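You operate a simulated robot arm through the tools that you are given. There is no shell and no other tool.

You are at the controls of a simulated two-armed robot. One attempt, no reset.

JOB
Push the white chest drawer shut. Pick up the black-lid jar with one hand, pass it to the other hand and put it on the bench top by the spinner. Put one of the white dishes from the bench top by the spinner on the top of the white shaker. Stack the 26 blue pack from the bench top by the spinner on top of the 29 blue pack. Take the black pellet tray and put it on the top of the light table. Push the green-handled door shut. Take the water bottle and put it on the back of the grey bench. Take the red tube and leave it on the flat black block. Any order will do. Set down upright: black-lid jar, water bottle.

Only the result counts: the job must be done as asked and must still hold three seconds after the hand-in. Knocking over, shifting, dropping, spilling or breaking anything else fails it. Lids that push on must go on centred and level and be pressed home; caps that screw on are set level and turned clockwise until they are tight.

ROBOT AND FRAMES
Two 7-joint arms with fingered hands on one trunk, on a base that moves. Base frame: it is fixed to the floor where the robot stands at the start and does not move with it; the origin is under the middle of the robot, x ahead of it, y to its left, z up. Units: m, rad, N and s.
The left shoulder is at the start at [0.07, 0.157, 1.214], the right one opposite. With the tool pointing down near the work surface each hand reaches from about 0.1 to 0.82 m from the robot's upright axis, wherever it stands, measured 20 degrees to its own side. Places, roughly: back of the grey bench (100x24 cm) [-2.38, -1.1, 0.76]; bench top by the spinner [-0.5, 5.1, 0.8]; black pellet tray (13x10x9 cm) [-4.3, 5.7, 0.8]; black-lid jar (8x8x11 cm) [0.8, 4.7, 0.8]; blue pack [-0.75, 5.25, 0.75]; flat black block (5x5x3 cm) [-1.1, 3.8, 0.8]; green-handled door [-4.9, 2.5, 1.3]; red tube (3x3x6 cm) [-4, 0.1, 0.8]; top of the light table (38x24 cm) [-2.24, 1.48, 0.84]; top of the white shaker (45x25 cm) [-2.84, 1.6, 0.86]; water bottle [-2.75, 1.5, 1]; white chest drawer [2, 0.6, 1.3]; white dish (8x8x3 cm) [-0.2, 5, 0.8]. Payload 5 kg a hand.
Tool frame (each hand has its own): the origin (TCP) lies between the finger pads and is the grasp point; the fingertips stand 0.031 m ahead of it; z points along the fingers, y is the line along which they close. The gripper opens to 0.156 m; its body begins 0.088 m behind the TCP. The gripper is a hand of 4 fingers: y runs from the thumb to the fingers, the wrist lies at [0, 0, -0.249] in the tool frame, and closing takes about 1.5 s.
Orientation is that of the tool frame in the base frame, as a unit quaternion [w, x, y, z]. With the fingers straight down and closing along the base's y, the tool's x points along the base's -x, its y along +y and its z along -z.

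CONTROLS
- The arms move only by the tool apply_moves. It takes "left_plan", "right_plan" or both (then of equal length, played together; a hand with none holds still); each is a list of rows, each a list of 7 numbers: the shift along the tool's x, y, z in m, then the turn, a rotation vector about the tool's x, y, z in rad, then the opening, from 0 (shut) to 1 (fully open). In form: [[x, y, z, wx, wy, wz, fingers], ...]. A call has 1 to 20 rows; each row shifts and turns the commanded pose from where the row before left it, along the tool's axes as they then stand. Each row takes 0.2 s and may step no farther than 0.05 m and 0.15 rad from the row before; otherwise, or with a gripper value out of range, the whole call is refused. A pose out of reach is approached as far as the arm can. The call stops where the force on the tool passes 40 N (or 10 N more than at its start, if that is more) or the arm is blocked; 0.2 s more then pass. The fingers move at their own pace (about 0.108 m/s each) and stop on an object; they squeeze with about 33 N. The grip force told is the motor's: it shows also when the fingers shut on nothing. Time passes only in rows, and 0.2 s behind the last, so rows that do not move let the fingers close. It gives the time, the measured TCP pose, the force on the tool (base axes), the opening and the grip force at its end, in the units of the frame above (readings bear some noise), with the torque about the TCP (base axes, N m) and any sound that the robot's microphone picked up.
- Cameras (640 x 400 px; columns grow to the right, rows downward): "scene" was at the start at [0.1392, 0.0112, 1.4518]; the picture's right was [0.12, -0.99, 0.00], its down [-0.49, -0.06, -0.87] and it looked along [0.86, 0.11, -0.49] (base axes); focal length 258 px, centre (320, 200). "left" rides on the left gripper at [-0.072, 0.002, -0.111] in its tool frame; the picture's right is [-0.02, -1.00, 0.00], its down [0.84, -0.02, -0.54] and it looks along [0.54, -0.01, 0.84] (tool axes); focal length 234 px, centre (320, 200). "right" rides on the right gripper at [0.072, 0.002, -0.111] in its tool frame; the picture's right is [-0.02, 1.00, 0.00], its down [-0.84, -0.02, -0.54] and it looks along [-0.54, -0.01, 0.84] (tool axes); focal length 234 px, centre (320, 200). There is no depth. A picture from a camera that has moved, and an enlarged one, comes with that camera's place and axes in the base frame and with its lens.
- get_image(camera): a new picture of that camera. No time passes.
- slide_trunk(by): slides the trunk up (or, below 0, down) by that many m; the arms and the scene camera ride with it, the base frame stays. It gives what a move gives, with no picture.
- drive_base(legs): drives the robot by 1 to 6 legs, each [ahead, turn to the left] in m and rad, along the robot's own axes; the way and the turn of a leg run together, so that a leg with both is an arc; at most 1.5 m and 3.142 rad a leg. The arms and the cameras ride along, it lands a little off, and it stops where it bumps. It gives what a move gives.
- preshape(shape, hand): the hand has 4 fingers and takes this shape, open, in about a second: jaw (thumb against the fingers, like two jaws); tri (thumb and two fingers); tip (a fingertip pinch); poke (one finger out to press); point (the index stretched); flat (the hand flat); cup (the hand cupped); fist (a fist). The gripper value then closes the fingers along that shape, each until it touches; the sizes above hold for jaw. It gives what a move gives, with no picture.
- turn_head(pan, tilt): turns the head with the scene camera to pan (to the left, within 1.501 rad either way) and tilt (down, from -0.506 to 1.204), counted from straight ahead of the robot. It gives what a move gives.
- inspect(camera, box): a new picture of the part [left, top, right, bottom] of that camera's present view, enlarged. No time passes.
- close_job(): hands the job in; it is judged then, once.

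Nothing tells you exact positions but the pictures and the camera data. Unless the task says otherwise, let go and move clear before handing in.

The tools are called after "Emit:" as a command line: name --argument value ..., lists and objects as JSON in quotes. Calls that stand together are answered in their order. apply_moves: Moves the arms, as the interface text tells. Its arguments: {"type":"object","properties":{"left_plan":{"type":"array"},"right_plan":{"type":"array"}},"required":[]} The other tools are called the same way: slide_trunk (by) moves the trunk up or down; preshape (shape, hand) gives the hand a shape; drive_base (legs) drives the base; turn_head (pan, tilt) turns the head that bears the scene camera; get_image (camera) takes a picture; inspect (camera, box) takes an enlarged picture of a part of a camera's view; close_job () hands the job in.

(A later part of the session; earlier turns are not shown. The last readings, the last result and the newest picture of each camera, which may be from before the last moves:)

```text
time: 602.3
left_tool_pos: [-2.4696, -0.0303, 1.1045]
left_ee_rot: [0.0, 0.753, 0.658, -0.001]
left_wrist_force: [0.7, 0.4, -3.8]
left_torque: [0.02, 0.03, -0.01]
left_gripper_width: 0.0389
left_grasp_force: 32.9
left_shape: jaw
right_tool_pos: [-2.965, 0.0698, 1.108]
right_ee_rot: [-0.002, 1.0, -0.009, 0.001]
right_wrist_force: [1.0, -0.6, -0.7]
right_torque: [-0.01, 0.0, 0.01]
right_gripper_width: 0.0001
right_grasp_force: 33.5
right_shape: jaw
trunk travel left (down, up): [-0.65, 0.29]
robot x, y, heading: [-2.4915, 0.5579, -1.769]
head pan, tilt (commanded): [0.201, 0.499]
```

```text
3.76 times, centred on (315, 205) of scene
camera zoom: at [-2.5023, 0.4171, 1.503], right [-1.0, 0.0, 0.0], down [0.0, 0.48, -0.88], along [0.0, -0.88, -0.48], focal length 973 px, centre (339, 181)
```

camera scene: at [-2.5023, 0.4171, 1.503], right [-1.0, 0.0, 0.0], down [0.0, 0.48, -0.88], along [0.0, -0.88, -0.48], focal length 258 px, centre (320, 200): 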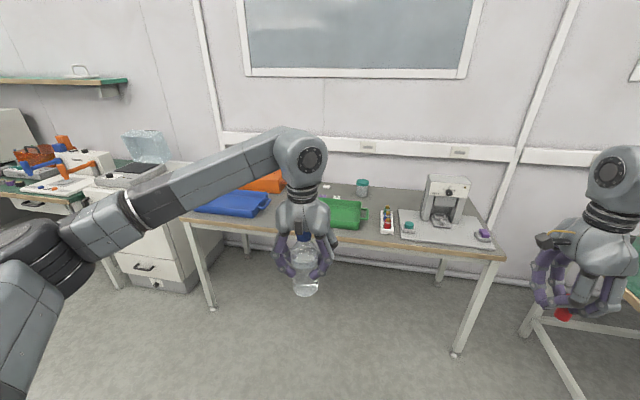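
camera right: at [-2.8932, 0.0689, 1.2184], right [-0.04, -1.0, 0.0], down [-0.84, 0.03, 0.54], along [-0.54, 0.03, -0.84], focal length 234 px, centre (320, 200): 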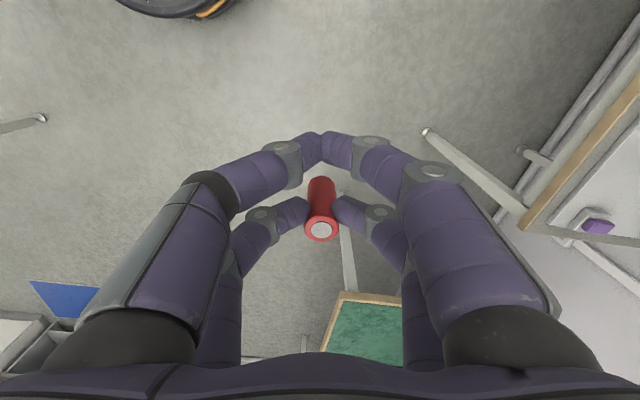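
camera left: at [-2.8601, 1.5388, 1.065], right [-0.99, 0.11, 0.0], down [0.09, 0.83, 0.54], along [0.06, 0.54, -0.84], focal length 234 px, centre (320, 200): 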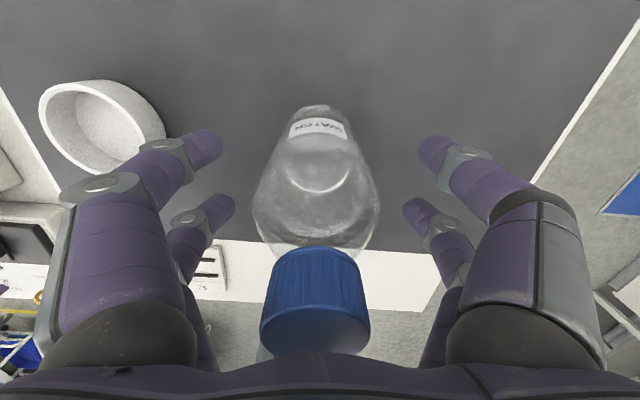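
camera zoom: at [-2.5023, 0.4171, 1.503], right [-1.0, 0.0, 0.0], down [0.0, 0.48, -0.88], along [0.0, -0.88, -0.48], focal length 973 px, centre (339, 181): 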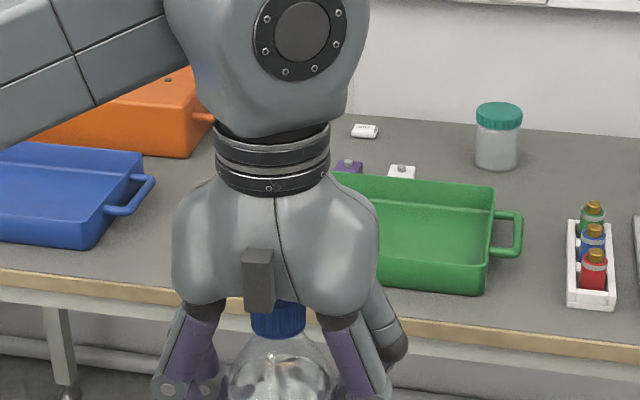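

The back strip has a gap between the orange box and the small items. I'll drive closer and inspect it from nearer.

Emit:
drive_base --legs '[[0, 0.333], [0.56, 0], [0, -0.333]]'

Emit:
turn_head --pan 0.0 --tilt 0.6

Emit:
get_image --camera "scene"

Emit:
get_image --camera "left"

```text
time: 607.6
left_tool_pos: [-2.393, -0.5876, 1.1036]
left_ee_rot: [-0.002, 0.752, 0.66, -0.001]
left_wrist_force: [0.5, -0.5, -3.1]
left_torque: [0.03, 0.04, 0.01]
left_gripper_width: 0.0392
left_grasp_force: 32.9
left_shape: jaw
right_tool_pos: [-2.8874, -0.4876, 1.1076]
right_ee_rot: [-0.002, 1.0, -0.006, 0.0]
right_wrist_force: [-0.1, 0.8, -0.8]
right_torque: [0.02, 0.02, 0.0]
right_gripper_width: 0.0
right_grasp_force: 32.7
right_shape: jaw
trunk travel left (down, up): [-0.65, 0.29]
robot x, y, heading: [-2.4194, 0.005, -1.772]
head pan, tilt (commanded): [0.201, 0.499]
```

```text
time: 608.4
left_tool_pos: [-2.3951, -0.5875, 1.1035]
left_ee_rot: [-0.001, 0.752, 0.659, -0.001]
left_wrist_force: [-0.7, -0.1, -3.4]
left_torque: [0.0, 0.03, 0.0]
left_gripper_width: 0.0393
left_grasp_force: 32.8
left_shape: jaw
right_tool_pos: [-2.8887, -0.4884, 1.1069]
right_ee_rot: [-0.003, 1.0, -0.007, 0.001]
right_wrist_force: [-0.2, 1.1, -0.5]
right_torque: [-0.03, -0.03, -0.01]
right_gripper_width: 0.0
right_grasp_force: 32.9
right_shape: jaw
trunk travel left (down, up): [-0.65, 0.29]
robot x, y, heading: [-2.4187, 0.0019, -1.773]
head pan, tilt (commanded): [0.0, 0.6]
```

```text
taken
camera scene: at [-2.4466, -0.1359, 1.494], right [-0.98, 0.2, 0.0], down [0.11, 0.55, -0.82], along [-0.16, -0.81, -0.57], focal length 258 px, centre (320, 200)
```

scene: 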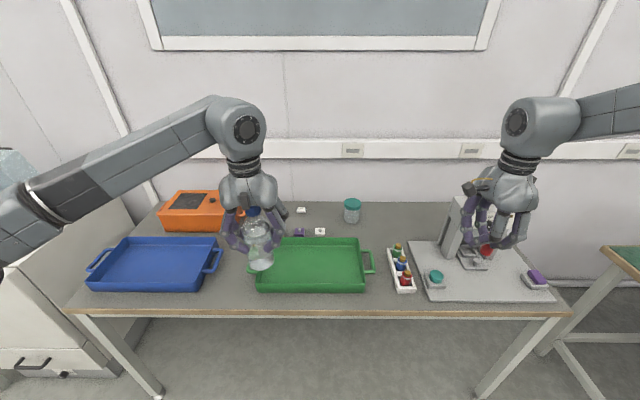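

```text
taken
camera left: at [-2.4015, -0.6599, 1.2141], right [-0.99, 0.11, 0.0], down [0.09, 0.83, 0.54], along [0.06, 0.54, -0.84], focal length 234 px, centre (320, 200)
```

left: 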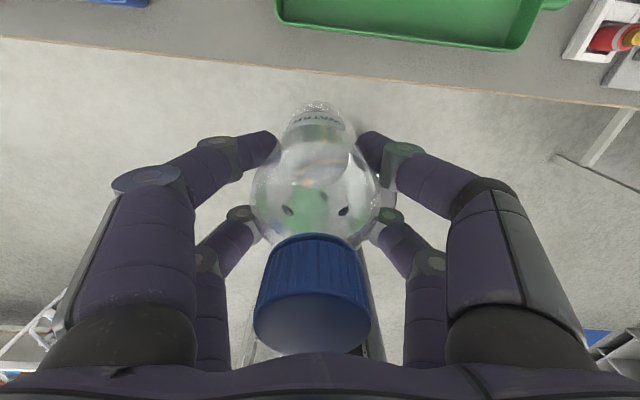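

The spot near (−2.396, −1.044) between the orange box and the small items is free. I'll raise the tube hand, roll 30 cm forward and bring the bottle over that spot.

Emit:
apply_moves --right_plan '[[0, -0.04, 0, 0, 0, 0, 0], [0, -0.04, 0, 0, 0, 0, 0], [0, -0.04, -0.02, 0, 0, 0, 0], [0, 0, -0.04, 0, 0, 0, 0], [0, 0, -0.04, 0, 0, 0, 0]]'

Emit:
drive_base --legs '[[0.3, 0]]'

Emit:
get_image --camera "scene"

```text
time: 609.6
left_tool_pos: [-2.392, -0.5872, 1.1039]
left_ee_rot: [-0.001, 0.752, 0.659, -0.001]
left_wrist_force: [0.2, -0.6, -3.5]
left_torque: [0.03, 0.0, 0.01]
left_gripper_width: 0.0388
left_grasp_force: 33.7
left_shape: jaw
right_tool_pos: [-2.8861, -0.3693, 1.2085]
right_ee_rot: [-0.003, 1.0, -0.006, 0.001]
right_wrist_force: [-0.5, -0.6, 0.9]
right_torque: [-0.02, -0.01, 0.0]
right_gripper_width: 0.0001
right_grasp_force: 33.2
right_shape: jaw
trunk travel left (down, up): [-0.65, 0.29]
robot x, y, heading: [-2.4171, 0.0004, -1.78]
head pan, tilt (commanded): [0.0, 0.6]
```

```text
time: 611.6
left_tool_pos: [-2.4541, -0.8829, 1.1052]
left_ee_rot: [0.0, 0.752, 0.659, -0.001]
left_wrist_force: [1.0, 1.4, -3.5]
left_torque: [0.01, -0.01, 0.02]
left_gripper_width: 0.0393
left_grasp_force: 32.5
left_shape: jaw
right_tool_pos: [-2.9476, -0.6627, 1.209]
right_ee_rot: [-0.002, 1.0, -0.006, 0.001]
right_wrist_force: [0.2, 0.9, -1.1]
right_torque: [-0.02, 0.0, 0.01]
right_gripper_width: 0.0002
right_grasp_force: 33.0
right_shape: jaw
trunk travel left (down, up): [-0.65, 0.29]
robot x, y, heading: [-2.4735, -0.2971, -1.769]
head pan, tilt (commanded): [0.0, 0.6]
```

```text
taken
camera scene: at [-2.5058, -0.4307, 1.4941], right [-0.98, 0.2, 0.0], down [0.11, 0.55, -0.83], along [-0.16, -0.81, -0.56], focal length 258 px, centre (320, 200)
```

scene: 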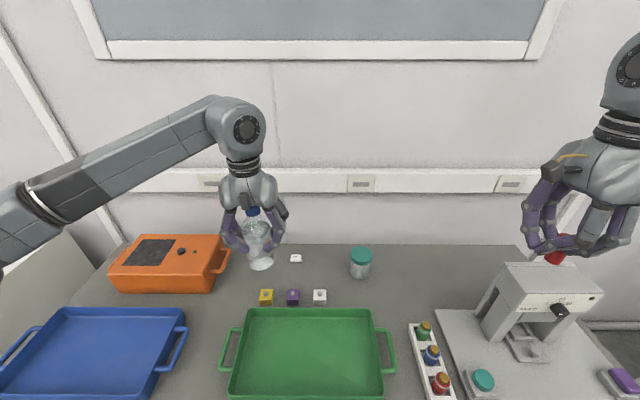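

Now I see three small cubes and an eraser too; the gap beside the orange box at about (−2.408, −1.052) is free. Moving the bottle there and lowering partway.

Emit:
apply_moves --left_plan '[[-0.0404, 0.0171, 0, 0, 0, 0, 0], [-0.0404, 0.0171, 0, 0, 0, 0, 0], [-0.0404, 0.0171, 0, 0, 0, 0, 0], [-0.0404, 0.0171, 0, 0, 0, 0, 0], [0, 0, 0.045, 0, 0, 0, 0], [0, 0, 0.045, 0, 0, 0, 0], [0, 0, 0.045, 0, 0, 0, 0], [0, 0, 0, 0, 0, 0, 0]]'

Emit:
inspect --camera "scene" --box '[180, 170, 380, 320]'

Emit:
get_image --camera "left"

```text
time: 613.4
left_tool_pos: [-2.4071, -1.0529, 0.9686]
left_ee_rot: [0.001, 0.752, 0.659, -0.001]
left_wrist_force: [-1.0, 0.4, -3.4]
left_torque: [0.0, 0.04, -0.04]
left_gripper_width: 0.0392
left_grasp_force: 32.2
left_shape: jaw
right_tool_pos: [-2.9477, -0.6645, 1.2087]
right_ee_rot: [-0.002, 1.0, -0.007, 0.001]
right_wrist_force: [-0.4, 0.3, -1.4]
right_torque: [-0.02, -0.03, -0.03]
right_gripper_width: 0.0002
right_grasp_force: 33.2
right_shape: jaw
trunk travel left (down, up): [-0.65, 0.29]
robot x, y, heading: [-2.4746, -0.2943, -1.77]
head pan, tilt (commanded): [0.0, 0.6]
```

```text
2.67 times, centred on (280, 245) of scene
camera zoom: at [-2.5059, -0.4311, 1.494], right [-0.98, 0.2, 0.0], down [0.11, 0.55, -0.83], along [-0.16, -0.81, -0.56], focal length 689 px, centre (427, 80)
```

zoom: 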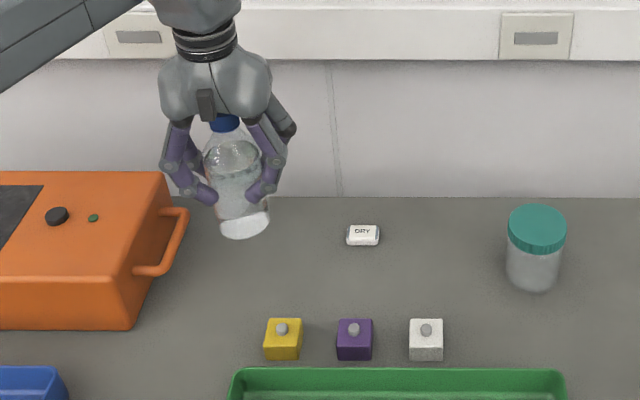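

```text
taken
camera left: at [-2.4154, -1.1251, 1.0789], right [-0.99, 0.11, 0.0], down [0.09, 0.83, 0.54], along [0.06, 0.54, -0.84], focal length 234 px, centre (320, 200)
```

left: 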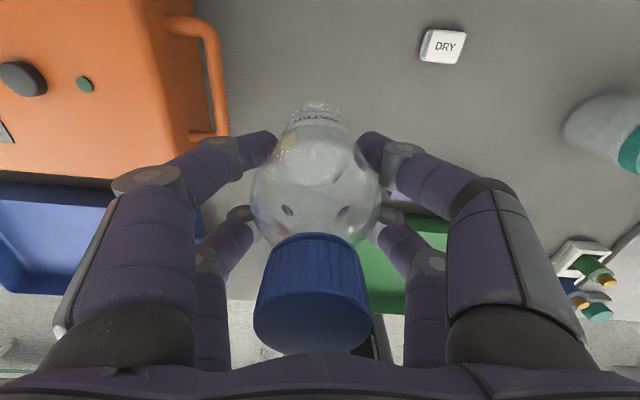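

Clear of the box handle by about 2 cm. Lowering to the bench.

Emit:
apply_moves --left_plan '[[0, -0.004, 0.04, 0, 0, 0, 0], [0, 0, 0.04, 0, 0, 0, 0], [0, 0, 0.024, 0, 0, 0, 0], [0, 0, 0, 0, 0, 0, 0]]'

Emit:
inspect --camera "scene" --box '[180, 170, 380, 320]'

```text
time: 614.4
left_tool_pos: [-2.4116, -1.0502, 0.8642]
left_ee_rot: [0.0, 0.752, 0.659, -0.001]
left_wrist_force: [-0.8, 0.2, -2.6]
left_torque: [0.01, -0.02, 0.0]
left_gripper_width: 0.0389
left_grasp_force: 33.7
left_shape: jaw
right_tool_pos: [-2.947, -0.6643, 1.2088]
right_ee_rot: [-0.002, 1.0, -0.007, 0.0]
right_wrist_force: [-0.1, 0.0, -1.0]
right_torque: [-0.03, -0.01, -0.01]
right_gripper_width: 0.0003
right_grasp_force: 32.9
right_shape: jaw
trunk travel left (down, up): [-0.65, 0.29]
robot x, y, heading: [-2.4823, -0.2946, -1.774]
head pan, tilt (commanded): [0.0, 0.6]
```

```text
2.67 times, centred on (280, 245) of scene
camera zoom: at [-2.506, -0.4318, 1.4939], right [-0.98, 0.2, 0.0], down [0.11, 0.55, -0.82], along [-0.16, -0.81, -0.57], focal length 689 px, centre (427, 80)
```

zoom: 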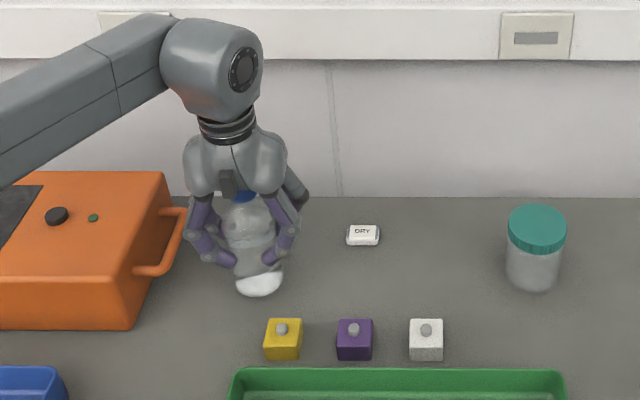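

Creeping down to contact.

Emit:
apply_moves --left_plan '[[0, 0, 0.004, 0, 0, 0, 0], [0, 0, 0.003, 0, 0, 0, 0], [0, 0, 0, 0, 0, 0, 0]]'

Emit:
apply_moves --left_plan '[[0, 0, 0.003, 0, 0, 0, 0], [0, 0, 0, 0, 0, 0, 0]]'

```text
time: 615.2
left_tool_pos: [-2.4114, -1.0511, 0.8571]
left_ee_rot: [-0.001, 0.752, 0.659, -0.001]
left_wrist_force: [-0.5, 0.3, -3.2]
left_torque: [0.01, -0.03, -0.03]
left_gripper_width: 0.0392
left_grasp_force: 33.4
left_shape: jaw
right_tool_pos: [-2.9477, -0.6645, 1.2088]
right_ee_rot: [-0.003, 1.0, -0.007, 0.001]
right_wrist_force: [0.4, -0.5, -0.6]
right_torque: [0.03, -0.05, -0.01]
right_gripper_width: 0.0002
right_grasp_force: 33.2
right_shape: jaw
trunk travel left (down, up): [-0.65, 0.29]
robot x, y, heading: [-2.4778, -0.2958, -1.775]
head pan, tilt (commanded): [0.0, 0.6]
```

```text
time: 615.8
left_tool_pos: [-2.4114, -1.0516, 0.8539]
left_ee_rot: [0.0, 0.752, 0.659, 0.0]
left_wrist_force: [0.1, 1.1, -3.3]
left_torque: [0.07, 0.0, 0.0]
left_gripper_width: 0.0391
left_grasp_force: 32.7
left_shape: jaw
right_tool_pos: [-2.9475, -0.6642, 1.2076]
right_ee_rot: [-0.003, 1.0, -0.008, 0.001]
right_wrist_force: [0.4, -0.4, -0.8]
right_torque: [0.02, -0.04, -0.01]
right_gripper_width: 0.0
right_grasp_force: 32.8
right_shape: jaw
trunk travel left (down, up): [-0.65, 0.29]
robot x, y, heading: [-2.4759, -0.2956, -1.773]
head pan, tilt (commanded): [0.0, 0.6]
```

Emit:
apply_moves --left_plan '[[0, 0, 0.003, 0, 0, 0, 0], [0, 0, 0, 0, 0, 0, 0]]'

Emit:
apply_moves --left_plan '[[0, 0, 0.003, 0, 0, 0, 0], [0, 0, 0, 0, 0, 0, 0]]'

```text
time: 616.4
left_tool_pos: [-2.4121, -1.0519, 0.8524]
left_ee_rot: [-0.001, 0.751, 0.66, -0.003]
left_wrist_force: [0.9, -0.2, 0.7]
left_torque: [-0.06, -0.03, 0.03]
left_gripper_width: 0.039
left_grasp_force: 32.6
left_shape: jaw
right_tool_pos: [-2.9482, -0.6627, 1.2083]
right_ee_rot: [-0.002, 1.0, -0.006, 0.001]
right_wrist_force: [0.1, 0.0, -0.1]
right_torque: [0.0, -0.02, 0.01]
right_gripper_width: 0.0
right_grasp_force: 32.6
right_shape: jaw
trunk travel left (down, up): [-0.65, 0.29]
robot x, y, heading: [-2.4816, -0.2948, -1.769]
head pan, tilt (commanded): [0.0, 0.6]
```

```text
time: 617.0
left_tool_pos: [-2.4129, -1.0519, 0.8525]
left_ee_rot: [0.0, 0.752, 0.659, -0.002]
left_wrist_force: [2.7, 2.5, 13.3]
left_torque: [-0.28, -0.15, 0.06]
left_gripper_width: 0.0393
left_grasp_force: 32.7
left_shape: jaw
right_tool_pos: [-2.9486, -0.6611, 1.2086]
right_ee_rot: [-0.002, 1.0, -0.007, 0.001]
right_wrist_force: [-0.1, 0.8, -0.9]
right_torque: [0.01, -0.04, -0.01]
right_gripper_width: 0.0
right_grasp_force: 33.4
right_shape: jaw
trunk travel left (down, up): [-0.65, 0.29]
robot x, y, heading: [-2.4772, -0.2962, -1.771]
head pan, tilt (commanded): [0.0, 0.6]
```

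Firm contact. I'll ease off, open moderately and rise straight up.

Emit:
apply_moves --left_plan '[[0, 0, -0.003, 0, 0, 0, 0], [0, 0, 0, 0, 0, 0, 0.45], [0, 0, 0, 0, 0, 0, 0.6], [0, 0, 0, 0, 0, 0, 0.6], [0, 0, 0, 0, 0, 0, 0.6], [0, 0, -0.02, 0, 0, 0, 0.6], [0, 0, -0.04, 0, 0, 0, 0.6], [0, 0, -0.045, 0, 0, 0, 0.6], [0, 0, -0.045, 0, 0, 0, 0.6], [0, 0, -0.045, 0, 0, 0, 0.6], [0, 0, -0.045, 0, 0, 0, 0.6], [0.03, 0, 0, 0, 0, 0, 0.6], [0.04, 0, 0, 0, 0, 0, 0.6]]'

Emit:
inspect --camera "scene" --box '[180, 170, 380, 320]'

Emit:
get_image --camera "right"

```text
time: 619.8
left_tool_pos: [-2.4009, -0.9807, 1.0926]
left_ee_rot: [0.0, 0.752, 0.659, -0.002]
left_wrist_force: [-0.2, 1.2, -0.5]
left_torque: [0.0, -0.01, -0.02]
left_gripper_width: 0.0931
left_grasp_force: 0.2
left_shape: jaw
right_tool_pos: [-2.9454, -0.6631, 1.2097]
right_ee_rot: [-0.002, 1.0, -0.007, 0.0]
right_wrist_force: [-0.2, 0.5, -0.1]
right_torque: [-0.03, -0.01, -0.02]
right_gripper_width: 0.0
right_grasp_force: 33.0
right_shape: jaw
trunk travel left (down, up): [-0.65, 0.29]
robot x, y, heading: [-2.4751, -0.2971, -1.77]
head pan, tilt (commanded): [0.0, 0.6]
```

```text
2.67 times, centred on (280, 245) of scene
camera zoom: at [-2.5046, -0.4296, 1.4942], right [-0.98, 0.2, 0.0], down [0.11, 0.55, -0.83], along [-0.17, -0.81, -0.56], focal length 689 px, centre (427, 80)
```

zoom: 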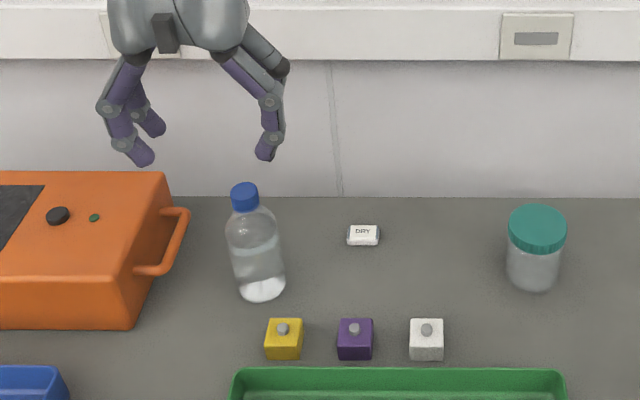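

```text
taken
camera right: at [-2.8755, -0.6647, 1.3198], right [-0.04, -1.0, 0.0], down [-0.84, 0.03, 0.54], along [-0.54, 0.02, -0.84], focal length 234 px, centre (320, 200)
```

right: 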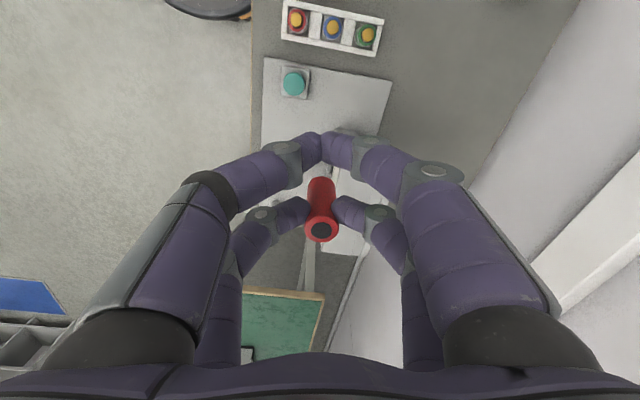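

The bottle stands upright at the back of the grey bench. Now the red tube goes to the black block near (−1.1, 3.8). I'll back off, and drive around the white table.

Emit:
drive_base --legs '[[-0.7, 0], [0, -1.57], [1.4, 0], [0.3, 0], [0, -1.57]]'

Emit:
turn_head --pan 0.0 --tilt 0.3

Emit:
get_image --camera "scene"

Emit:
get_image --camera "right"

```text
time: 639.5
left_tool_pos: [-4.0426, 1.4616, 1.0911]
left_ee_rot: [0.0, -0.65, 0.76, -0.001]
left_wrist_force: [0.4, -0.6, 0.7]
left_torque: [-0.01, 0.0, 0.03]
left_gripper_width: 0.0932
left_grasp_force: 0.1
left_shape: jaw
right_tool_pos: [-3.5048, 1.1296, 1.2089]
right_ee_rot: [-0.001, 0.019, 1.0, -0.003]
right_wrist_force: [-0.7, -0.4, -0.7]
right_torque: [0.01, 0.03, 0.0]
right_gripper_width: 0.0
right_grasp_force: 32.8
right_shape: jaw
trunk travel left (down, up): [-0.65, 0.29]
robot x, y, heading: [-3.9846, 0.7726, 1.346]
head pan, tilt (commanded): [0.0, 0.6]
```

```text
time: 640.3
left_tool_pos: [-4.0435, 1.4603, 1.0914]
left_ee_rot: [0.001, -0.65, 0.76, -0.001]
left_wrist_force: [1.0, 1.2, -1.1]
left_torque: [0.03, 0.01, -0.01]
left_gripper_width: 0.093
left_grasp_force: 0.2
left_shape: jaw
right_tool_pos: [-3.5055, 1.1296, 1.2086]
right_ee_rot: [-0.001, 0.019, 1.0, -0.003]
right_wrist_force: [0.0, 0.4, -1.1]
right_torque: [0.01, 0.04, -0.02]
right_gripper_width: 0.0001
right_grasp_force: 33.4
right_shape: jaw
trunk travel left (down, up): [-0.65, 0.29]
robot x, y, heading: [-3.9863, 0.7721, 1.35]
head pan, tilt (commanded): [0.0, 0.3]
```

```text
taken
camera scene: at [-3.953, 0.9124, 1.5214], right [0.97, -0.22, 0.0], down [-0.07, -0.29, -0.95], along [0.21, 0.93, -0.3], focal length 258 px, centre (320, 200)
```

scene: 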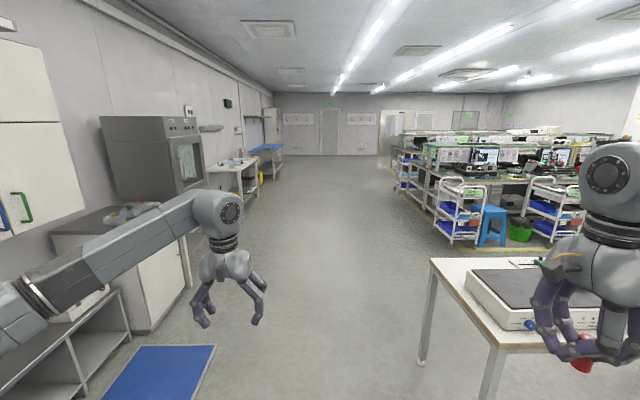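

```text
taken
camera right: at [-3.5781, 1.1357, 1.3189], right [0.06, 1.0, 0.0], down [0.84, -0.05, 0.54], along [0.54, -0.04, -0.84], focal length 234 px, centre (320, 200)
```

right: 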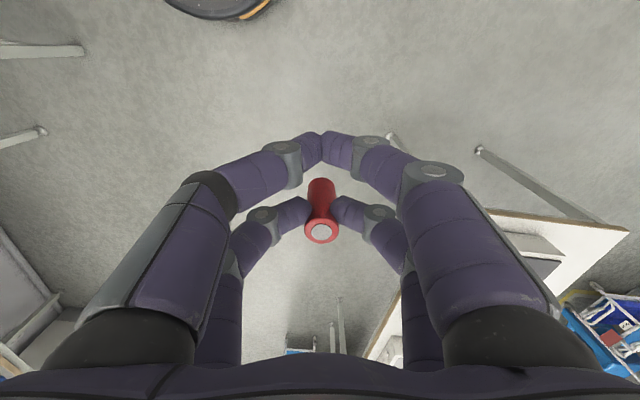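

The way is free. I'll drive up the side aisle, then turn toward the bench end.

Emit:
drive_base --legs '[[0, 0.023], [1.4, 0], [1.4, 0], [1.1, 0], [0, -1.57]]'

Emit:
get_image --camera "scene"

```text
time: 663.2
left_tool_pos: [-2.5273, 4.6598, 1.0908]
left_ee_rot: [0.0, 0.067, 0.998, -0.001]
left_wrist_force: [0.0, -0.3, -0.3]
left_torque: [0.02, -0.01, 0.0]
left_gripper_width: 0.0932
left_grasp_force: 0.0
left_shape: jaw
right_tool_pos: [-2.8481, 4.1149, 1.2092]
right_ee_rot: [-0.003, 0.713, 0.701, -0.001]
right_wrist_force: [0.3, 0.5, 0.4]
right_torque: [0.01, 0.0, 0.0]
right_gripper_width: 0.0
right_grasp_force: 33.3
right_shape: jaw
trunk travel left (down, up): [-0.65, 0.29]
robot x, y, heading: [-3.2155, 4.5854, -0.204]
head pan, tilt (commanded): [0.0, 0.3]
```

```text
taken
camera scene: at [-3.0754, 4.5568, 1.5215], right [-0.2, -0.98, 0.0], down [-0.29, 0.06, -0.96], along [0.94, -0.19, -0.3], focal length 258 px, centre (320, 200)
```

scene: 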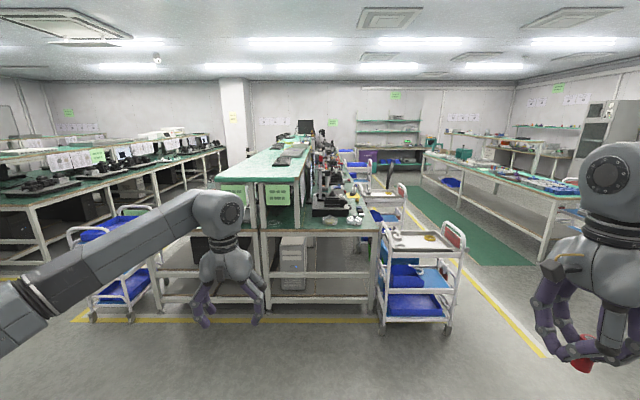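

Emit:
inspect --camera "scene" --box '[290, 160, 430, 260]'

```text
4.00 times, centred on (360, 210) of scene
camera zoom: at [-3.0754, 4.5568, 1.5215], right [-0.2, -0.98, 0.0], down [-0.29, 0.06, -0.96], along [0.94, -0.19, -0.3], focal length 1033 px, centre (160, 160)
```

zoom: 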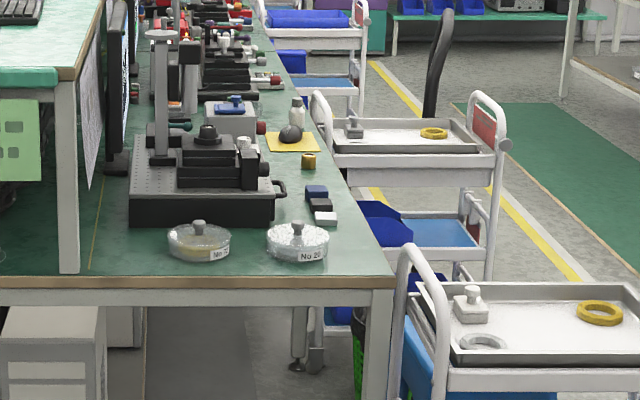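

The black block lies between a blue and a white block near the front edge, at about (−1.125, 3.819). I'll turn the right hand back to its normal yaw and tuck the left hand in before approaching.

Emit:
apply_moves --right_plan '[[0, 0, 0, 0, 0, -0.137, 0], [0, 0, 0, 0, 0, -0.137, 0], [0, 0, 0, 0, 0, -0.137, 0], [0, 0, 0, 0, 0, -0.137, 0], [0, 0, 0, 0, 0, -0.137, 0], [0, 0, 0, 0, 0, -0.137, 0], [0, 0, 0, 0, 0, -0.137, 0], [0, 0, 0, 0, 0, -0.137, 0], [0, 0, 0, 0, 0, -0.137, 0], [0, 0, 0, 0, 0, -0.137, 0]]' --left_plan '[[0.035, 0, -0.03, 0, 0, 0, 0.6], [0.035, 0, -0.03, 0, 0, 0, 0.6], [0.035, 0, -0.03, 0, 0, 0, 0.6], [0.035, 0, -0.03, 0, 0, 0, 0.6], [0.035, 0, -0.03, 0, 0, 0, 0.6], [0.035, 0, 0, 0, 0, 0, 0.6], [0.035, 0, 0, 0, 0, 0, 0.6], [0.035, 0, 0, 0, 0, 0, 0.6], [0.035, 0, 0, 0, 0, 0, 0.6], [0, 0, 0, 0, 0, 0, 0.6]]'

Emit:
get_image --camera "right"

```text
time: 665.4
left_tool_pos: [-2.8393, 4.701, 1.2399]
left_ee_rot: [0.0, 0.067, 0.998, -0.001]
left_wrist_force: [-0.2, -0.9, 0.5]
left_torque: [0.0, 0.03, 0.0]
left_gripper_width: 0.0932
left_grasp_force: 0.1
left_shape: jaw
right_tool_pos: [-2.8471, 4.1141, 1.2075]
right_ee_rot: [-0.003, 0.108, 0.994, 0.0]
right_wrist_force: [0.7, 0.1, -1.4]
right_torque: [-0.01, 0.05, -0.01]
right_gripper_width: 0.0
right_grasp_force: 33.1
right_shape: jaw
trunk travel left (down, up): [-0.65, 0.29]
robot x, y, heading: [-3.2156, 4.5852, -0.197]
head pan, tilt (commanded): [0.0, 0.3]
```

```text
taken
camera right: at [-2.9181, 4.1318, 1.3186], right [0.24, 0.97, 0.0], down [0.82, -0.2, 0.54], along [0.52, -0.13, -0.84], focal length 234 px, centre (320, 200)
```

right: 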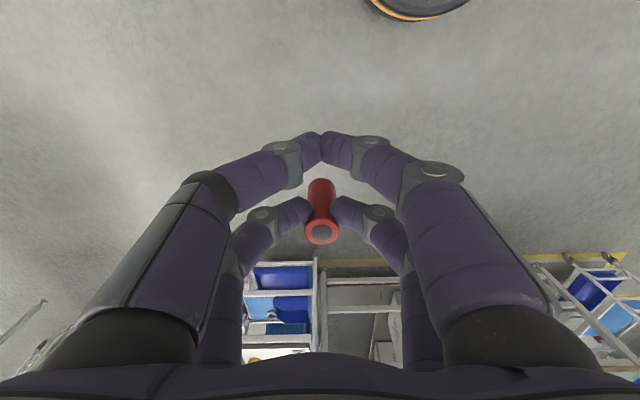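

Tube still upright in the grip. I'll raise the left hand a bit more and drive to the bench end, left of the trolley.

Emit:
apply_moves --left_plan '[[0, 0, -0.04, 0, 0, 0, 0.6], [0, 0, -0.04, 0, 0, 0, 0.6], [0, 0, -0.04, 0, 0, 0, 0.6]]'

Emit:
drive_base --legs '[[0, -0.04], [1.2, 0], [0, 0.04]]'

Emit:
turn_head --pan -0.3 --tilt 0.6

Emit:
get_image --camera "scene"

```text
time: 666.2
left_tool_pos: [-2.8402, 4.7019, 1.3607]
left_ee_rot: [-0.001, 0.068, 0.998, -0.001]
left_wrist_force: [0.8, -0.3, -0.5]
left_torque: [-0.05, -0.01, 0.02]
left_gripper_width: 0.0931
left_grasp_force: 0.1
left_shape: jaw
right_tool_pos: [-2.8481, 4.1129, 1.2081]
right_ee_rot: [-0.002, 0.108, 0.994, 0.002]
right_wrist_force: [-0.5, -0.3, -0.6]
right_torque: [-0.02, -0.04, 0.0]
right_gripper_width: 0.0
right_grasp_force: 33.3
right_shape: jaw
trunk travel left (down, up): [-0.65, 0.29]
robot x, y, heading: [-3.2164, 4.5862, -0.201]
head pan, tilt (commanded): [0.0, 0.3]
```

```text
time: 673.0
left_tool_pos: [-1.6918, 4.4261, 1.3616]
left_ee_rot: [0.001, 0.062, 0.998, -0.001]
left_wrist_force: [-0.2, -0.4, 0.5]
left_torque: [0.02, 0.04, 0.03]
left_gripper_width: 0.0931
left_grasp_force: 0.0
left_shape: jaw
right_tool_pos: [-1.6938, 3.8399, 1.2067]
right_ee_rot: [-0.003, 0.103, 0.995, 0.002]
right_wrist_force: [0.9, 0.3, -1.9]
right_torque: [0.01, 0.0, 0.04]
right_gripper_width: 0.0
right_grasp_force: 33.5
right_shape: jaw
trunk travel left (down, up): [-0.65, 0.29]
robot x, y, heading: [-2.066, 4.3112, -0.189]
head pan, tilt (commanded): [0.0, 0.3]
```

```text
time: 673.8
left_tool_pos: [-1.6924, 4.4285, 1.3601]
left_ee_rot: [0.0, 0.062, 0.998, -0.002]
left_wrist_force: [-0.1, 0.4, -0.1]
left_torque: [0.0, 0.0, 0.01]
left_gripper_width: 0.0928
left_grasp_force: 0.0
left_shape: jaw
right_tool_pos: [-1.6931, 3.8414, 1.2082]
right_ee_rot: [-0.002, 0.102, 0.995, 0.001]
right_wrist_force: [0.5, -0.4, -1.7]
right_torque: [-0.05, 0.05, 0.0]
right_gripper_width: 0.0
right_grasp_force: 32.7
right_shape: jaw
trunk travel left (down, up): [-0.65, 0.29]
robot x, y, heading: [-2.0682, 4.3096, -0.188]
head pan, tilt (commanded): [-0.3, 0.6]
```

```text
taken
camera scene: at [-1.939, 4.257, 1.4941], right [-0.47, -0.88, 0.0], down [-0.5, 0.27, -0.83], along [0.73, -0.39, -0.56], focal length 258 px, centre (320, 200)
```

scene: 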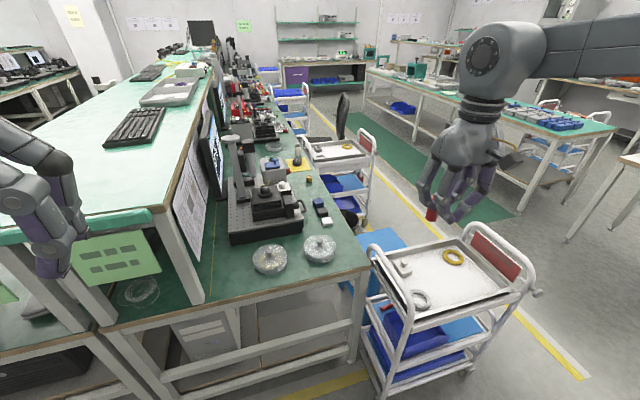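

The three blocks are visible; the black one is at about (−1.11, 3.80). I'll roll 36 cm closer.

Emit:
drive_base --legs '[[0.36, -0.01]]'

Emit:
turn_head --pan -0.35 --tilt 0.8

Emit:
get_image --camera "scene"

Emit:
get_image --camera "right"

```text
time: 676.1
left_tool_pos: [-1.3394, 4.3557, 1.3605]
left_ee_rot: [0.001, 0.066, 0.998, -0.001]
left_wrist_force: [0.5, -0.5, 0.8]
left_torque: [0.01, -0.02, 0.03]
left_gripper_width: 0.0933
left_grasp_force: 0.2
left_shape: jaw
right_tool_pos: [-1.3448, 3.768, 1.2085]
right_ee_rot: [-0.002, 0.107, 0.994, 0.0]
right_wrist_force: [0.8, -0.2, 0.0]
right_torque: [0.0, 0.01, -0.02]
right_gripper_width: 0.0001
right_grasp_force: 33.0
right_shape: jaw
trunk travel left (down, up): [-0.65, 0.29]
robot x, y, heading: [-1.7127, 4.2416, -0.197]
head pan, tilt (commanded): [-0.3, 0.6]
```

```text
time: 676.9
left_tool_pos: [-1.3372, 4.3551, 1.3607]
left_ee_rot: [0.0, 0.066, 0.998, -0.001]
left_wrist_force: [0.1, -1.0, 0.5]
left_torque: [0.04, 0.01, 0.01]
left_gripper_width: 0.0932
left_grasp_force: 0.0
left_shape: jaw
right_tool_pos: [-1.3439, 3.7684, 1.2089]
right_ee_rot: [-0.002, 0.107, 0.994, 0.001]
right_wrist_force: [0.2, -0.9, -1.3]
right_torque: [0.02, 0.05, -0.02]
right_gripper_width: 0.0002
right_grasp_force: 33.2
right_shape: jaw
trunk travel left (down, up): [-0.65, 0.29]
robot x, y, heading: [-1.7156, 4.2391, -0.204]
head pan, tilt (commanded): [-0.351, 0.799]
```

```text
taken
camera scene: at [-1.5957, 4.1854, 1.4771], right [-0.52, -0.85, 0.0], down [-0.61, 0.38, -0.7], along [0.59, -0.37, -0.72], focal length 258 px, centre (320, 200)
```

scene: 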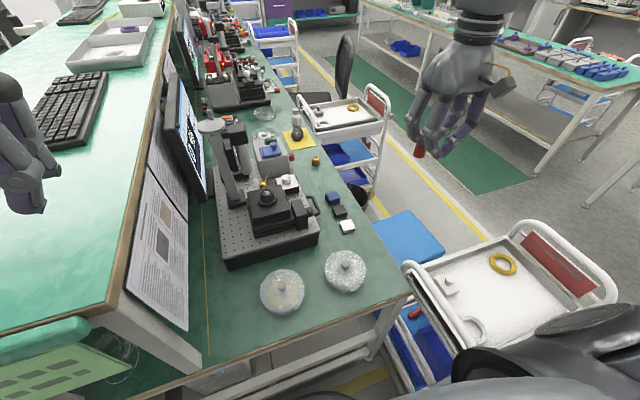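

```text
taken
camera right: at [-1.4148, 3.7853, 1.3188], right [0.24, 0.97, 0.0], down [0.82, -0.2, 0.54], along [0.52, -0.13, -0.84], focal length 234 px, centre (320, 200)
```

right: 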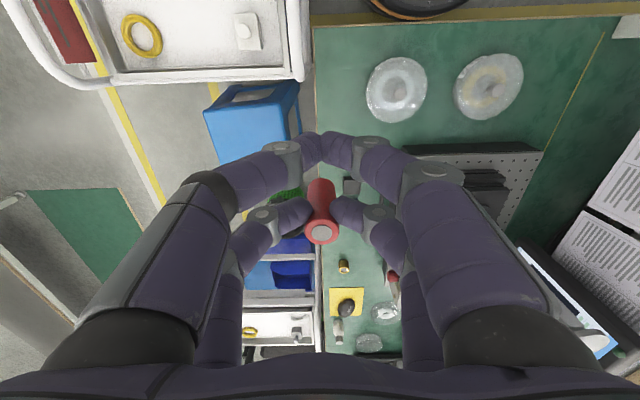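

Emit:
inspect --camera "scene" --box '[290, 160, 410, 260]'

```text
4.00 times, centred on (350, 210) of scene
camera zoom: at [-1.5957, 4.1854, 1.4771], right [-0.52, -0.85, 0.0], down [-0.61, 0.38, -0.7], along [0.59, -0.37, -0.72], focal length 1033 px, centre (200, 160)
```

zoom: 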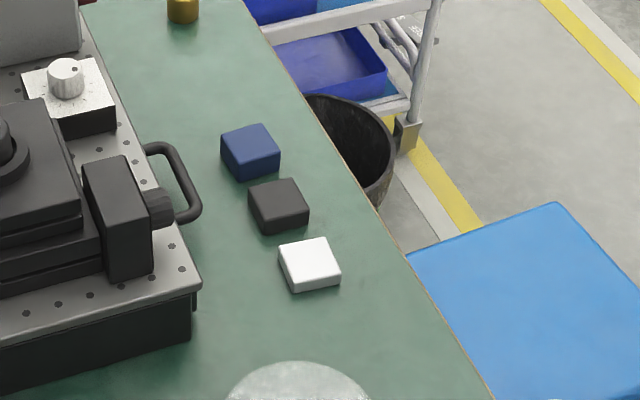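

The black block's centre is near (−1.105, 3.797). I'll bring the tube above it at a safe height and look closely at the clearance to the device's handle on the left.

Emit:
apply_moves --right_plan '[[-0.0413, 0.0142, 0, 0, 0, 0, 0], [-0.0413, 0.0142, 0, 0, 0, 0, 0], [-0.0413, 0.0142, 0, 0, 0, 0, 0], [-0.0413, 0.0142, 0, 0, 0, 0, 0], [-0.0413, 0.0142, 0, 0, 0, 0, 0], [0, 0, 0.05, 0, 0, 0, 0], [0, 0, 0.05, 0, 0, 0, 0], [0, 0, 0.05, 0, 0, 0, 0], [0, 0, 0.05, 0, 0, 0, 0], [0, 0, 0.03, 0, 0, 0, 0]]'

Emit:
get_image --camera "right"

Emit:
inspect --camera "scene" --box '[270, 100, 410, 260]'

```text
time: 679.1
left_tool_pos: [-1.3372, 4.3538, 1.3611]
left_ee_rot: [0.0, 0.066, 0.998, -0.001]
left_wrist_force: [0.9, -0.6, -0.3]
left_torque: [0.0, 0.01, 0.02]
left_gripper_width: 0.093
left_grasp_force: 0.1
left_shape: jaw
right_tool_pos: [-1.1285, 3.7933, 0.976]
right_ee_rot: [-0.003, 0.107, 0.994, 0.0]
right_wrist_force: [-0.6, 0.7, 0.0]
right_torque: [0.02, 0.05, -0.01]
right_gripper_width: 0.0002
right_grasp_force: 33.1
right_shape: jaw
trunk travel left (down, up): [-0.65, 0.29]
robot x, y, heading: [-1.7138, 4.2359, -0.202]
head pan, tilt (commanded): [-0.351, 0.799]
```

```text
taken
camera right: at [-1.1991, 3.811, 1.0871], right [0.24, 0.97, 0.0], down [0.82, -0.2, 0.54], along [0.53, -0.13, -0.84], focal length 234 px, centre (320, 200)
```

right: 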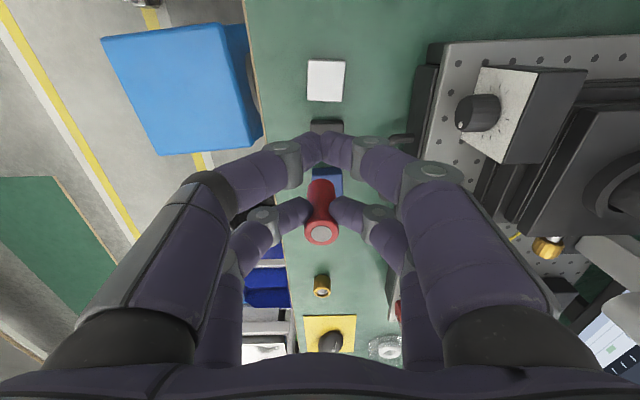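

```text
2.50 times, centred on (340, 180) of scene
camera zoom: at [-1.5955, 4.1853, 1.4771], right [-0.52, -0.85, 0.0], down [-0.61, 0.38, -0.7], along [0.59, -0.36, -0.72], focal length 646 px, centre (270, 250)
```

zoom: 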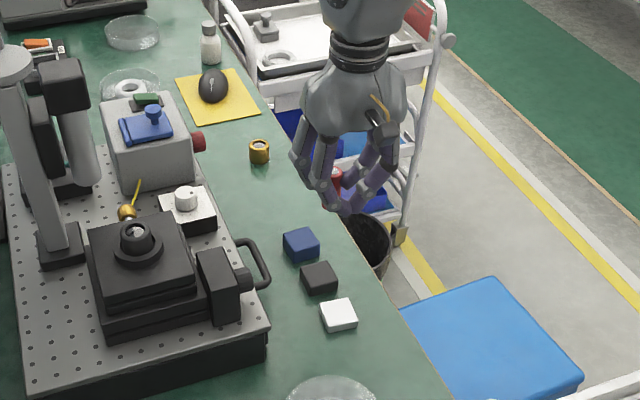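

The handle is low (z≈0.81) and about 8 cm to the side, so there's room. I'll fine-adjust and lower the tube toward the black block.

Emit:
apply_moves --right_plan '[[-0.0036, 0.0016, 0.03, 0, 0, 0, 0], [0, 0, 0.04, 0, 0, 0, 0], [0, 0, 0.03, 0, 0, 0, 0], [0, 0, 0.01, 0, 0, 0, 0], [0, 0, 0, 0, 0, 0, 0]]'

Emit:
get_image --camera "right"

Emit:
inspect --camera "scene" --box '[290, 150, 410, 260]'

```text
time: 680.3
left_tool_pos: [-1.3386, 4.3547, 1.3601]
left_ee_rot: [0.0, 0.066, 0.998, -0.001]
left_wrist_force: [0.2, 0.4, -0.4]
left_torque: [0.0, 0.01, -0.03]
left_gripper_width: 0.0931
left_grasp_force: 0.0
left_shape: jaw
right_tool_pos: [-1.127, 3.7934, 0.8675]
right_ee_rot: [-0.003, 0.107, 0.994, 0.0]
right_wrist_force: [0.0, -0.1, 0.4]
right_torque: [0.01, 0.01, -0.01]
right_gripper_width: 0.0002
right_grasp_force: 32.8
right_shape: jaw
trunk travel left (down, up): [-0.65, 0.29]
robot x, y, heading: [-1.7151, 4.2371, -0.198]
head pan, tilt (commanded): [-0.351, 0.799]
```

```text
taken
camera right: at [-1.1968, 3.8125, 0.9775], right [0.24, 0.97, 0.0], down [0.82, -0.2, 0.54], along [0.53, -0.13, -0.84], focal length 234 px, centre (320, 200)
```

right: 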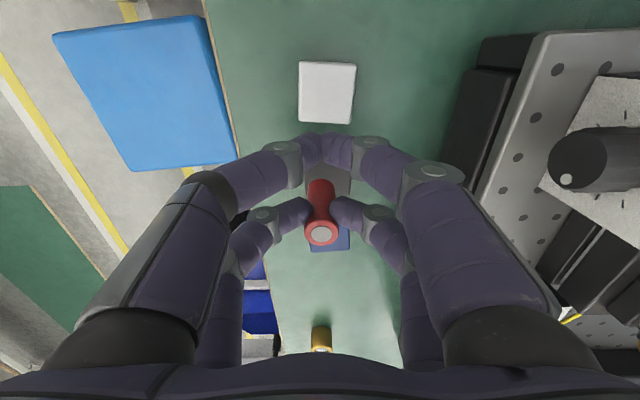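

```text
3.64 times, centred on (350, 205) of scene
camera zoom: at [-1.5964, 4.1856, 1.4771], right [-0.52, -0.85, 0.0], down [-0.61, 0.38, -0.7], along [0.59, -0.37, -0.72], focal length 939 px, centre (211, 182)
```

zoom: 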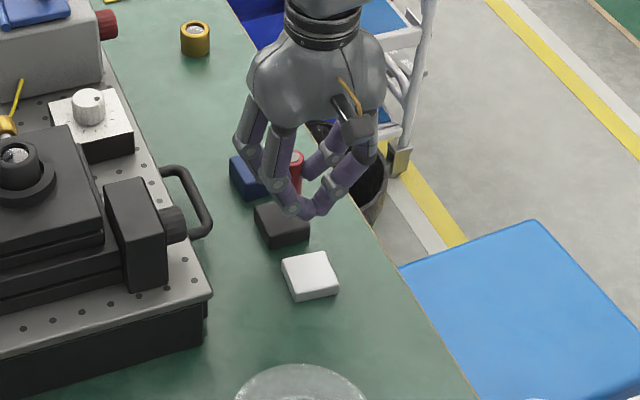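

The tube is lined up over the black block. Lowering to contact in small steps.

Emit:
apply_moves --right_plan '[[0, 0.003, 0.01, 0, 0, 0, 0], [0, 0, 0.005, 0, 0, 0, 0], [0, 0, 0, 0, 0, 0, 0]]'

Emit:
apply_moves --right_plan '[[0, 0, 0.003, 0, 0, 0, 0], [0, 0, 0, 0, 0, 0, 0]]'

Emit:
inspect --camera "right" --box '[220, 100, 420, 270]'

```text
time: 681.1
left_tool_pos: [-1.3389, 4.3559, 1.3608]
left_ee_rot: [0.001, 0.067, 0.998, -0.001]
left_wrist_force: [-0.6, 0.4, -0.3]
left_torque: [0.0, -0.01, 0.02]
left_gripper_width: 0.093
left_grasp_force: 0.0
left_shape: jaw
right_tool_pos: [-1.1248, 3.7982, 0.8508]
right_ee_rot: [-0.002, 0.107, 0.994, 0.0]
right_wrist_force: [-0.2, -0.3, -0.3]
right_torque: [0.01, 0.01, 0.01]
right_gripper_width: 0.0002
right_grasp_force: 33.1
right_shape: jaw
trunk travel left (down, up): [-0.65, 0.29]
robot x, y, heading: [-1.7136, 4.2386, -0.202]
head pan, tilt (commanded): [-0.351, 0.799]
```

```text
time: 681.7
left_tool_pos: [-1.3379, 4.354, 1.3602]
left_ee_rot: [0.001, 0.067, 0.998, 0.0]
left_wrist_force: [0.7, -0.6, -0.2]
left_torque: [0.02, 0.0, 0.06]
left_gripper_width: 0.0933
left_grasp_force: 0.0
left_shape: jaw
right_tool_pos: [-1.125, 3.7976, 0.8482]
right_ee_rot: [-0.002, 0.108, 0.994, 0.001]
right_wrist_force: [-1.9, -0.1, -0.7]
right_torque: [-0.03, -0.02, 0.01]
right_gripper_width: 0.0001
right_grasp_force: 33.0
right_shape: jaw
trunk travel left (down, up): [-0.65, 0.29]
robot x, y, heading: [-1.7144, 4.2395, -0.196]
head pan, tilt (commanded): [-0.351, 0.799]
```

```text
2.35 times, centred on (320, 185) of right
camera zoom: at [-1.196, 3.8155, 0.9599], right [0.24, 0.97, 0.0], down [0.82, -0.2, 0.54], along [0.53, -0.13, -0.84], focal length 551 px, centre (320, 235)
```

zoom: 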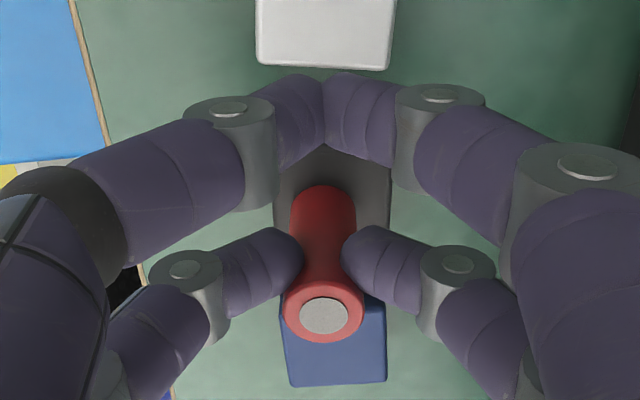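

The tube's foot is over the middle of the black block. Creeping on.

Emit:
apply_moves --right_plan '[[0, 0, 0.002, 0, 0, 0, 0], [0, 0, 0, 0, 0, 0, 0]]'

Emit:
apply_moves --right_plan '[[0, 0, 0.002, 0, 0, 0, 0], [0, 0, 0, 0, 0, 0, 0]]'

Emit:
apply_moves --right_plan '[[0, 0, 0.002, 0, 0, 0, 0], [0, 0, 0, 0, 0, 0, 0]]'

```text
time: 682.3
left_tool_pos: [-1.3392, 4.3537, 1.361]
left_ee_rot: [0.001, 0.065, 0.998, -0.001]
left_wrist_force: [0.4, 0.0, -0.4]
left_torque: [-0.02, 0.0, -0.01]
left_gripper_width: 0.0932
left_grasp_force: 0.0
left_shape: jaw
right_tool_pos: [-1.1248, 3.7975, 0.8469]
right_ee_rot: [-0.002, 0.106, 0.994, 0.0]
right_wrist_force: [0.1, 0.6, -0.6]
right_torque: [0.0, 0.04, -0.01]
right_gripper_width: 0.0
right_grasp_force: 32.5
right_shape: jaw
trunk travel left (down, up): [-0.65, 0.29]
robot x, y, heading: [-1.7152, 4.2366, -0.201]
head pan, tilt (commanded): [-0.351, 0.799]
```

```text
time: 682.9
left_tool_pos: [-1.3375, 4.3556, 1.3606]
left_ee_rot: [-0.001, 0.065, 0.998, 0.0]
left_wrist_force: [-0.3, 0.0, -0.1]
left_torque: [-0.01, -0.02, 0.01]
left_gripper_width: 0.0932
left_grasp_force: 0.0
left_shape: jaw
right_tool_pos: [-1.1243, 3.7979, 0.8454]
right_ee_rot: [-0.002, 0.106, 0.994, 0.0]
right_wrist_force: [-0.8, -0.1, 1.8]
right_torque: [-0.03, -0.04, 0.0]
right_gripper_width: 0.0001
right_grasp_force: 32.9
right_shape: jaw
trunk travel left (down, up): [-0.65, 0.29]
robot x, y, heading: [-1.7138, 4.2383, -0.2]
head pan, tilt (commanded): [-0.351, 0.799]
```

```text
time: 683.5
left_tool_pos: [-1.338, 4.3559, 1.3605]
left_ee_rot: [0.001, 0.066, 0.998, -0.002]
left_wrist_force: [0.1, -0.3, 0.7]
left_torque: [-0.02, 0.03, -0.01]
left_gripper_width: 0.093
left_grasp_force: 0.1
left_shape: jaw
right_tool_pos: [-1.1244, 3.7975, 0.8448]
right_ee_rot: [-0.001, 0.107, 0.994, 0.0]
right_wrist_force: [-0.8, 0.1, 8.1]
right_torque: [-0.06, -0.23, 0.01]
right_gripper_width: 0.0
right_grasp_force: 32.4
right_shape: jaw
trunk travel left (down, up): [-0.65, 0.29]
robot x, y, heading: [-1.7116, 4.2388, -0.203]
head pan, tilt (commanded): [-0.351, 0.799]
```

Contact. I'll ease off 1 mm, open gently a bit and rise straight up.

Emit:
apply_moves --right_plan '[[0, 0, -0.001, 0, 0, 0, 0], [0, 0, 0, 0, 0, 0, 0.12], [0, 0, 0, 0, 0, 0, 0.22], [0, 0, 0, 0, 0, 0, 0.32], [0, 0, 0, 0, 0, 0, 0.32]]'

Emit:
inspect --camera "right" --box '[220, 100, 420, 270]'

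```text
time: 684.7
left_tool_pos: [-1.3379, 4.3548, 1.3602]
left_ee_rot: [-0.001, 0.066, 0.998, -0.001]
left_wrist_force: [0.4, 0.9, -0.4]
left_torque: [-0.02, 0.06, 0.02]
left_gripper_width: 0.0933
left_grasp_force: 0.2
left_shape: jaw
right_tool_pos: [-1.1256, 3.796, 0.8449]
right_ee_rot: [-0.003, 0.107, 0.994, 0.0]
right_wrist_force: [0.5, 0.9, 0.3]
right_torque: [0.01, 0.03, 0.02]
right_gripper_width: 0.0495
right_grasp_force: 0.1
right_shape: jaw
trunk travel left (down, up): [-0.65, 0.29]
robot x, y, heading: [-1.7133, 4.2399, -0.197]
head pan, tilt (commanded): [-0.351, 0.799]
```

```text
2.35 times, centred on (320, 185) of right
camera zoom: at [-1.196, 3.8152, 0.9552], right [0.24, 0.97, 0.0], down [0.82, -0.2, 0.54], along [0.52, -0.13, -0.84], focal length 551 px, centre (320, 235)
```

zoom: 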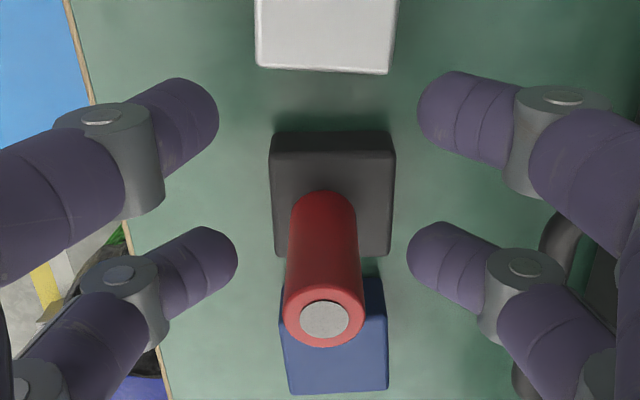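

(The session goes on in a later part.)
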